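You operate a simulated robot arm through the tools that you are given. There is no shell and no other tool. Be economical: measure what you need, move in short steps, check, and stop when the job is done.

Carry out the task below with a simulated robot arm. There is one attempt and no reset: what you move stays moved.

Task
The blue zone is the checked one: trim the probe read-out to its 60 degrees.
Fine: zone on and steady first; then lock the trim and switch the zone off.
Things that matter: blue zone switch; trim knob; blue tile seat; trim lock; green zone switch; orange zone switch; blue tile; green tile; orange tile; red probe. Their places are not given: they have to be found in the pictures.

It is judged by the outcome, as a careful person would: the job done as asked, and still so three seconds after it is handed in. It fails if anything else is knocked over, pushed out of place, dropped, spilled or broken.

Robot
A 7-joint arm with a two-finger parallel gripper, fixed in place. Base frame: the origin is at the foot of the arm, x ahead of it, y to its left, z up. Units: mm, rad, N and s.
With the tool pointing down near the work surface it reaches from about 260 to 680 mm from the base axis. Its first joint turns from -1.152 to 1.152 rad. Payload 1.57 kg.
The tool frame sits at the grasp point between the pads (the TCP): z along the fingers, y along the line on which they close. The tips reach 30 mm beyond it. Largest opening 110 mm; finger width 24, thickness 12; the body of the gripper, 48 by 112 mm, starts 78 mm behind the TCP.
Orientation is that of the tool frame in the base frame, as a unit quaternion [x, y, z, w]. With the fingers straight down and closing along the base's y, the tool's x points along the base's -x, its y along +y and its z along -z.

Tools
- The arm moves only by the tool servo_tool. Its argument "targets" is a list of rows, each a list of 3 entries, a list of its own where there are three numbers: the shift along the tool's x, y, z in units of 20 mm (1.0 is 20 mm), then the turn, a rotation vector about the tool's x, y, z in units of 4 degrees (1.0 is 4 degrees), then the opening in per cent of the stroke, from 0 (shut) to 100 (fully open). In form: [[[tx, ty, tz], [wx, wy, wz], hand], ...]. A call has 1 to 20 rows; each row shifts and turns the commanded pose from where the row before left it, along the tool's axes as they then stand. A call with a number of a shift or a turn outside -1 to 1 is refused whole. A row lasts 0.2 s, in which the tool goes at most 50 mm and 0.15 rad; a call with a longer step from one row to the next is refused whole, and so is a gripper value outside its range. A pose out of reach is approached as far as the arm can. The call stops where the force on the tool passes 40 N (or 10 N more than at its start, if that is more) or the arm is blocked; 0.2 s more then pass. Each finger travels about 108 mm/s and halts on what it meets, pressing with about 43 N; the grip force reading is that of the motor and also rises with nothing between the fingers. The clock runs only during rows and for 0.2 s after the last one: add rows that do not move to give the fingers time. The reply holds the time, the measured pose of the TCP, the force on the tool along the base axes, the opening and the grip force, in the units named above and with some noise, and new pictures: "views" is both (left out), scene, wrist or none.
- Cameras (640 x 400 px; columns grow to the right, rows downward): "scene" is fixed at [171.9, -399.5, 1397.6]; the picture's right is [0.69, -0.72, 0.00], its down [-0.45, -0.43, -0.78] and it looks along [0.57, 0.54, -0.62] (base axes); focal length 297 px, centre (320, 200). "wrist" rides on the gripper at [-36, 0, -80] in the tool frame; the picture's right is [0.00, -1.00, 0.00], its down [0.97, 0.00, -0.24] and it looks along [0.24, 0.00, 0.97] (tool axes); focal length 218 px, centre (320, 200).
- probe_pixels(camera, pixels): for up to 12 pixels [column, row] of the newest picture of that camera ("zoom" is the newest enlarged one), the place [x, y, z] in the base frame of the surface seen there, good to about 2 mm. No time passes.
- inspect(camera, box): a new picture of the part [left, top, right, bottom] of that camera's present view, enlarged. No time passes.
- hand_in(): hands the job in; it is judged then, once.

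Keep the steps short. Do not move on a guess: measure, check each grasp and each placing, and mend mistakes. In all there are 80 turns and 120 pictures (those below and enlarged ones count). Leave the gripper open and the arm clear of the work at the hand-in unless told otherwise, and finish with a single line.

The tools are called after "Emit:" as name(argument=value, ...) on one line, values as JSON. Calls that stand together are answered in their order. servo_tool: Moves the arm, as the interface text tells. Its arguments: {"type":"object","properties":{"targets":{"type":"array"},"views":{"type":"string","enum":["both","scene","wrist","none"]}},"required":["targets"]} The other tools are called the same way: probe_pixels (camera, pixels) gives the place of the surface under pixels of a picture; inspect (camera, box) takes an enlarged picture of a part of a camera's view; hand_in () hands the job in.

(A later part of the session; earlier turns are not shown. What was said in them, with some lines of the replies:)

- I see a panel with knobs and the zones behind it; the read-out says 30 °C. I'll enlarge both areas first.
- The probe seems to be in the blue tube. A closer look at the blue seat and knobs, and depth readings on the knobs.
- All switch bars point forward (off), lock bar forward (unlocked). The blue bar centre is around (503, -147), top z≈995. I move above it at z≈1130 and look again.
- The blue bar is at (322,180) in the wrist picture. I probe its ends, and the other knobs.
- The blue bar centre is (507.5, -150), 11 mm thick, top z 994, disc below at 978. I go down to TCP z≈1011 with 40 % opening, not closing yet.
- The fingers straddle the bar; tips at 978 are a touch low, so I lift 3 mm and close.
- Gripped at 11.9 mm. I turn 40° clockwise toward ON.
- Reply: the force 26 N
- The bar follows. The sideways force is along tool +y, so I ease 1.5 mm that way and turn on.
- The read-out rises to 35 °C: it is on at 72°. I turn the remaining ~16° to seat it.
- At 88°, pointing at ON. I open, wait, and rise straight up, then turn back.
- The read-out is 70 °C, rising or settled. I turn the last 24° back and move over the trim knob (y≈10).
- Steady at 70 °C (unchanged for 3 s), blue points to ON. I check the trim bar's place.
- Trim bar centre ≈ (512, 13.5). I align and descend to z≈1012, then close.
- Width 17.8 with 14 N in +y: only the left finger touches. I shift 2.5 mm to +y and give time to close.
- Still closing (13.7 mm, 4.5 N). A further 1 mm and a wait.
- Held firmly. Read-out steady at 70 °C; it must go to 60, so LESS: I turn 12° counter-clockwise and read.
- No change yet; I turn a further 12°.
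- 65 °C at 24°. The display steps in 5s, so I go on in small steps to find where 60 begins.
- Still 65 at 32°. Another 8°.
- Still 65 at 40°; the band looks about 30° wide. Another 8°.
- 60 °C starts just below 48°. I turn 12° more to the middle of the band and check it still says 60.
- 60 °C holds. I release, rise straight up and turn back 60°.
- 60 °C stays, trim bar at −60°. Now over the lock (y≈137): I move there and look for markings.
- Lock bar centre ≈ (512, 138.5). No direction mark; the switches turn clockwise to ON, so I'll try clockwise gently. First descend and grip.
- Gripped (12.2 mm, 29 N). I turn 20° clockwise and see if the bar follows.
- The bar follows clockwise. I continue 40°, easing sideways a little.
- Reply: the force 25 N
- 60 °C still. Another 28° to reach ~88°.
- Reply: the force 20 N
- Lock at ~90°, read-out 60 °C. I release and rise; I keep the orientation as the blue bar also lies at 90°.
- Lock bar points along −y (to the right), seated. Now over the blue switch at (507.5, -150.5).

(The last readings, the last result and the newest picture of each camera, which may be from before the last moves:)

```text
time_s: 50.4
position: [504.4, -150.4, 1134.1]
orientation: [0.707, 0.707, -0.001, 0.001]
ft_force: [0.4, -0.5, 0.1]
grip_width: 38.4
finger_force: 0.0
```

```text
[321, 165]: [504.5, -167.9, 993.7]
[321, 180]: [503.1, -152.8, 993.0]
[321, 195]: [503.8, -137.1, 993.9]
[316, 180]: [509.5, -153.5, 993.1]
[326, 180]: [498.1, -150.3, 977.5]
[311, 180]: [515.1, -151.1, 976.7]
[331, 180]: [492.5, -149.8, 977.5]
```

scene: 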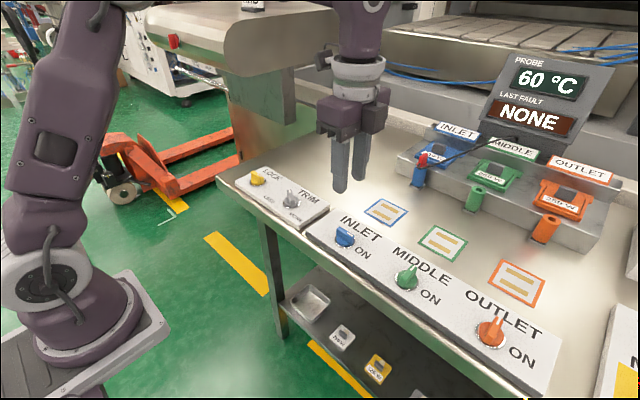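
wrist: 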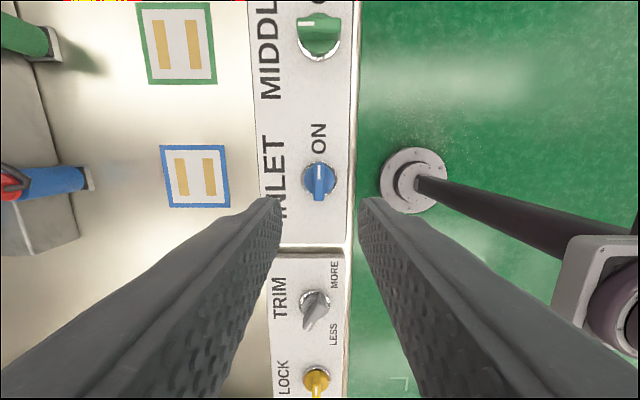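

Blue bar centre ≈ (505.5, -151). I align, descend and close.

Emit:
servo_tool(targets=[[[-0.02, 0.07, 0.8], [0, 0, 0], 35], [[0, 0, 0.9], [0, 0, 0], 35], [[0, 0, 0.9], [0, 0, 0], 35], [[0, 0, 0.9], [0, 0, 0], 35], [[0, 0, 0.9], [0, 0, 0], 35], [[0, 0, 0.9], [0, 0, 0], 35], [[0, 0, 0.73], [0, 0, 0], 35], [[0, 0, 0], [0, 0, 0], 35], [[0, 0, 0], [0, 0, 0], 5], [[0, 0, 0], [0, 0, 0], 5], [[0, 0, 0], [0, 0, 0], 5], [[0, 0, 0], [0, 0, 0], 5]], views="wrist")

```text
time_s: 53.0
position: [507.6, -151.9, 1012.4]
orientation: [0.707, 0.707, 0.0, 0.0]
ft_force: [-11.5, 0.3, -5.3]
grip_width: 15.6
finger_force: 5.3
```

wrist: 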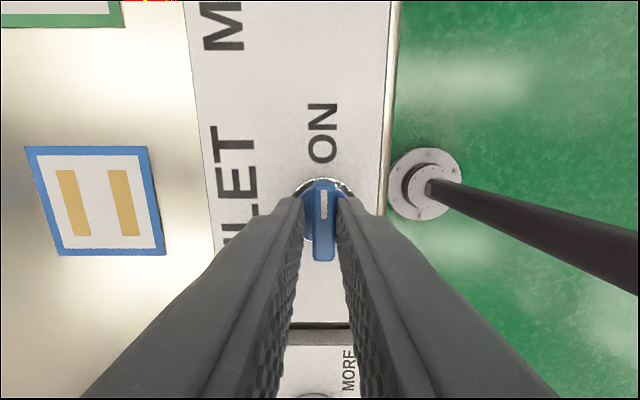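

Only one finger touches (15.6 mm, −11.5 N in x). I shift 2.5 mm to −x (tool −y) and let it close.

Emit:
servo_tool(targets=[[[0, -0.12, 0], [0, 0, 0], 5], [[0, 0, 0], [0, 0, 0], 5], [[0, 0, 0], [0, 0, 0], 5], [[0, 0, 0], [0, 0, 0], 5]], views="none")

```text
time_s: 54.0
position: [506.3, -151.8, 1011.8]
orientation: [0.707, 0.707, 0.0, 0.001]
ft_force: [-6.3, 0.0, -1.3]
grip_width: 12.0
finger_force: 29.0
```

Firmly held. I turn 40° counter-clockwise toward off.

Emit:
servo_tool(targets=[[[0, 0, 0], [0, 0, -1], 5], [[0, 0, 0], [0, 0, -1], 5], [[0, 0, 0], [0, 0, -1], 5], [[0, 0, 0], [0, 0, -1], 5], [[0, 0, 0], [0, 0, -1], 5], [[0, 0, 0], [0, 0, -1], 5], [[0, 0, 0], [0, 0, -1], 5], [[0, 0, 0], [0, 0, -1], 5], [[0, 0, 0], [0, 0, -1], 5], [[0, 0, 0], [0, 0, -1], 5]], views="none")

```text
time_s: 56.2
position: [507.9, -151.6, 1012.7]
orientation: [0.421, 0.907, 0.001, 0.0]
ft_force: [19.8, -7.3, -6.0]
grip_width: 11.8
finger_force: 29.8
```

Turning well; ease 1 mm along the force and turn 48° more.

Emit:
servo_tool(targets=[[[-0.05, 0.03, 0], [0, 0, -1], 5], [[0, 0, 0], [0, 0, -1], 5], [[0, 0, 0], [0, 0, -1], 5], [[0, 0, 0], [0, 0, -1], 5], [[0, 0, 0], [0, 0, -1], 5], [[0, 0, 0], [0, 0, -1], 5], [[0, 0, 0], [0, 0, -1], 5], [[0, 0, 0], [0, 0, -1], 5], [[0, 0, 0], [0, 0, -1], 5], [[0, 0, 0], [0, 0, -1], 5], [[0, 0, 0], [0, 0, -1], 5], [[0, 0, 0], [0, 0, -1], 5], [[0, 0, 0], [0, 0, 0], 5]], views="both")

```text
time_s: 59.0
position: [505.4, -150.2, 1011.9]
orientation: [0.017, 1.0, 0.001, -0.001]
ft_force: [11.9, 16.0, 13.4]
grip_width: 11.8
finger_force: 29.1
```

scene: 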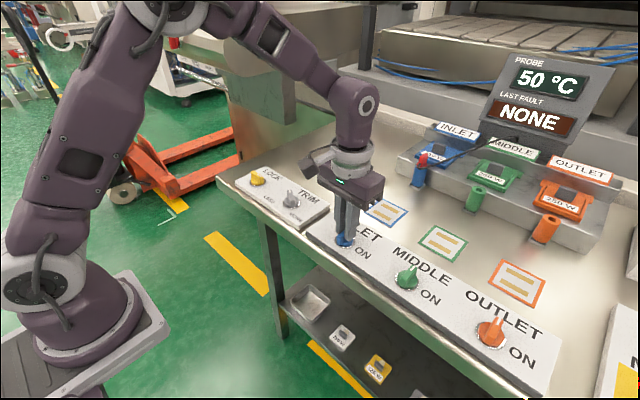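
wrist: 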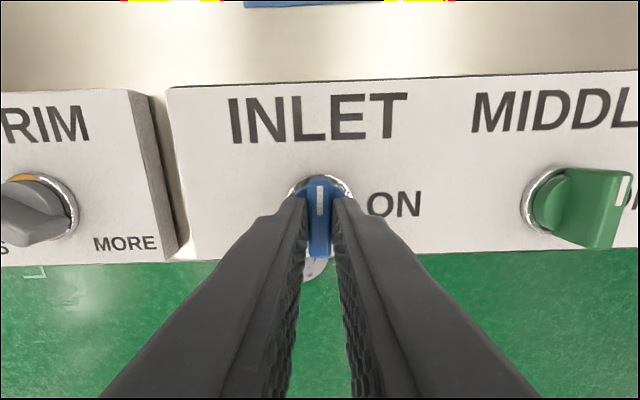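

The zone cools (50 °C), switch at 0–2°. I finish the last 2°, release and rise clear, waiting for the read-out.

Emit:
servo_tool(targets=[[[0, 0, 0], [0, 0, -0.5], 5], [[0, 0, 0], [0, 0, 0], 35], [[0, 0, 0], [0, 0, 0], 35], [[0, 0, -1], [0, 0, 0], 40], [[0, 0, -1], [0, 0, 0], 60], [[0, 0, -1], [0, 0, 0], 80], [[0, 0, -1], [0, 0, 0], 80], [[0, 0, -1], [0, 0, 0], 80], [[0, 0, -1], [0, 0, 0], 80], [[0, 0, -1], [0, 0, 0], 80], [[0.5, 0, -1], [0, 0, 0], 80], [[1, 0, 0], [0, 0, 0], 80], [[1, 0, 0], [0, 0, 0], 80], [[1, 0, 0], [0, 0, 0], 80], [[1, 0, 0], [0, 0, 0], 80], [[0, 0, 0], [0, 0, 0], 80], [[0, 0, 0], [0, 0, 0], 80], [[0, 0, 0], [0, 0, 0], 80]], views="both")

Emit:
inspect(camera="wrist", box=[80, 0, 640, 130])

Emit:
inspect(camera="scene", box=[230, 40, 640, 300])

```text
time_s: 62.8
position: [417.6, -151.2, 1173.2]
orientation: [0.001, 1.0, -0.001, -0.001]
ft_force: [-0.7, 0.1, 0.5]
grip_width: 87.7
finger_force: 0.1
```

scene: 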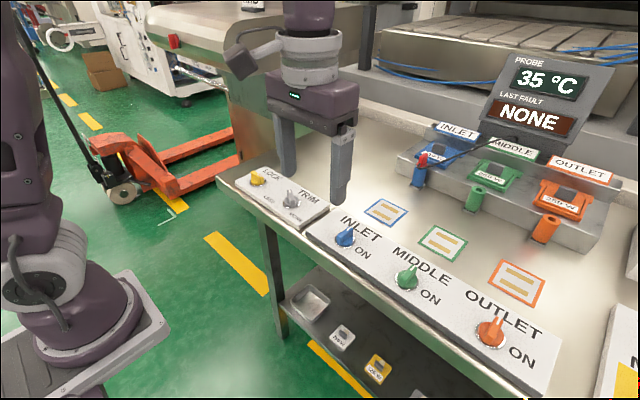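
wrist: 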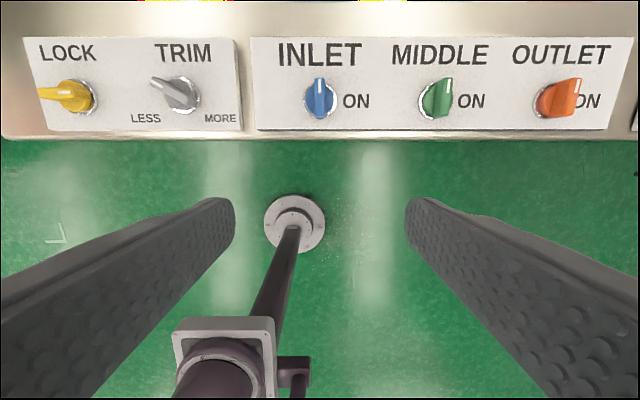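

```text
1.14 times, centred on (360, 65) of wrist
```

zoom: 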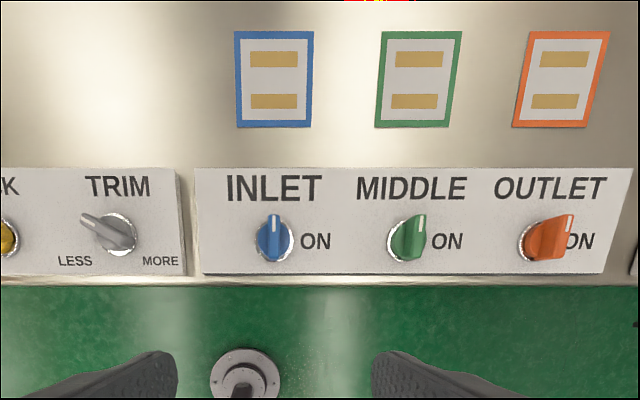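

```text
1.54 times, centred on (435, 170) of scene
```

zoom: 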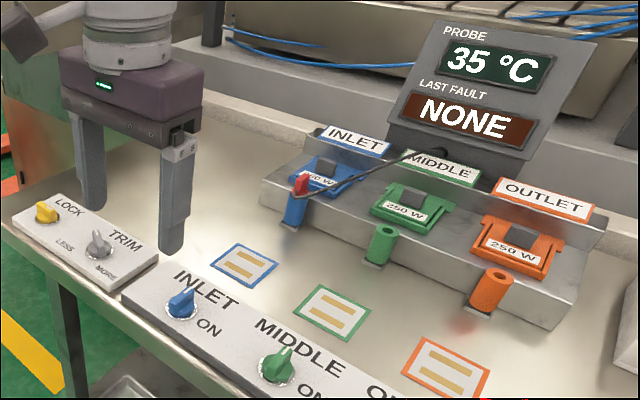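

The zone is cooling (35 °C), no fault. I check the lock bar's pose once more.

Emit:
inspect(camera="wrist", box=[20, 40, 220, 140])

```text
3.20 times, centred on (120, 90) of wrist
```

zoom: 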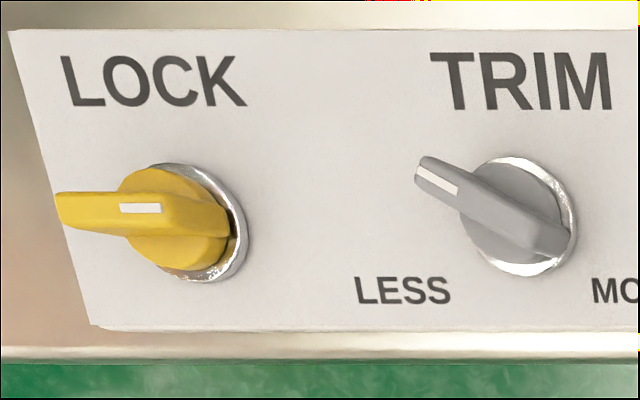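

Everything agrees: trim at the 60 °C position, lock turned 90°, blue off, other switches, tiles and probe untouched, gripper open and clear. I hand it in.

Emit:
hand_in()

```text
The job is handed in.
```

The probe was trimmed to 60 °C with the blue zone on and steady, then I locked the trim (turned 90° clockwise; the lock has no markings, so this wasn't tested) and switched the zone off.
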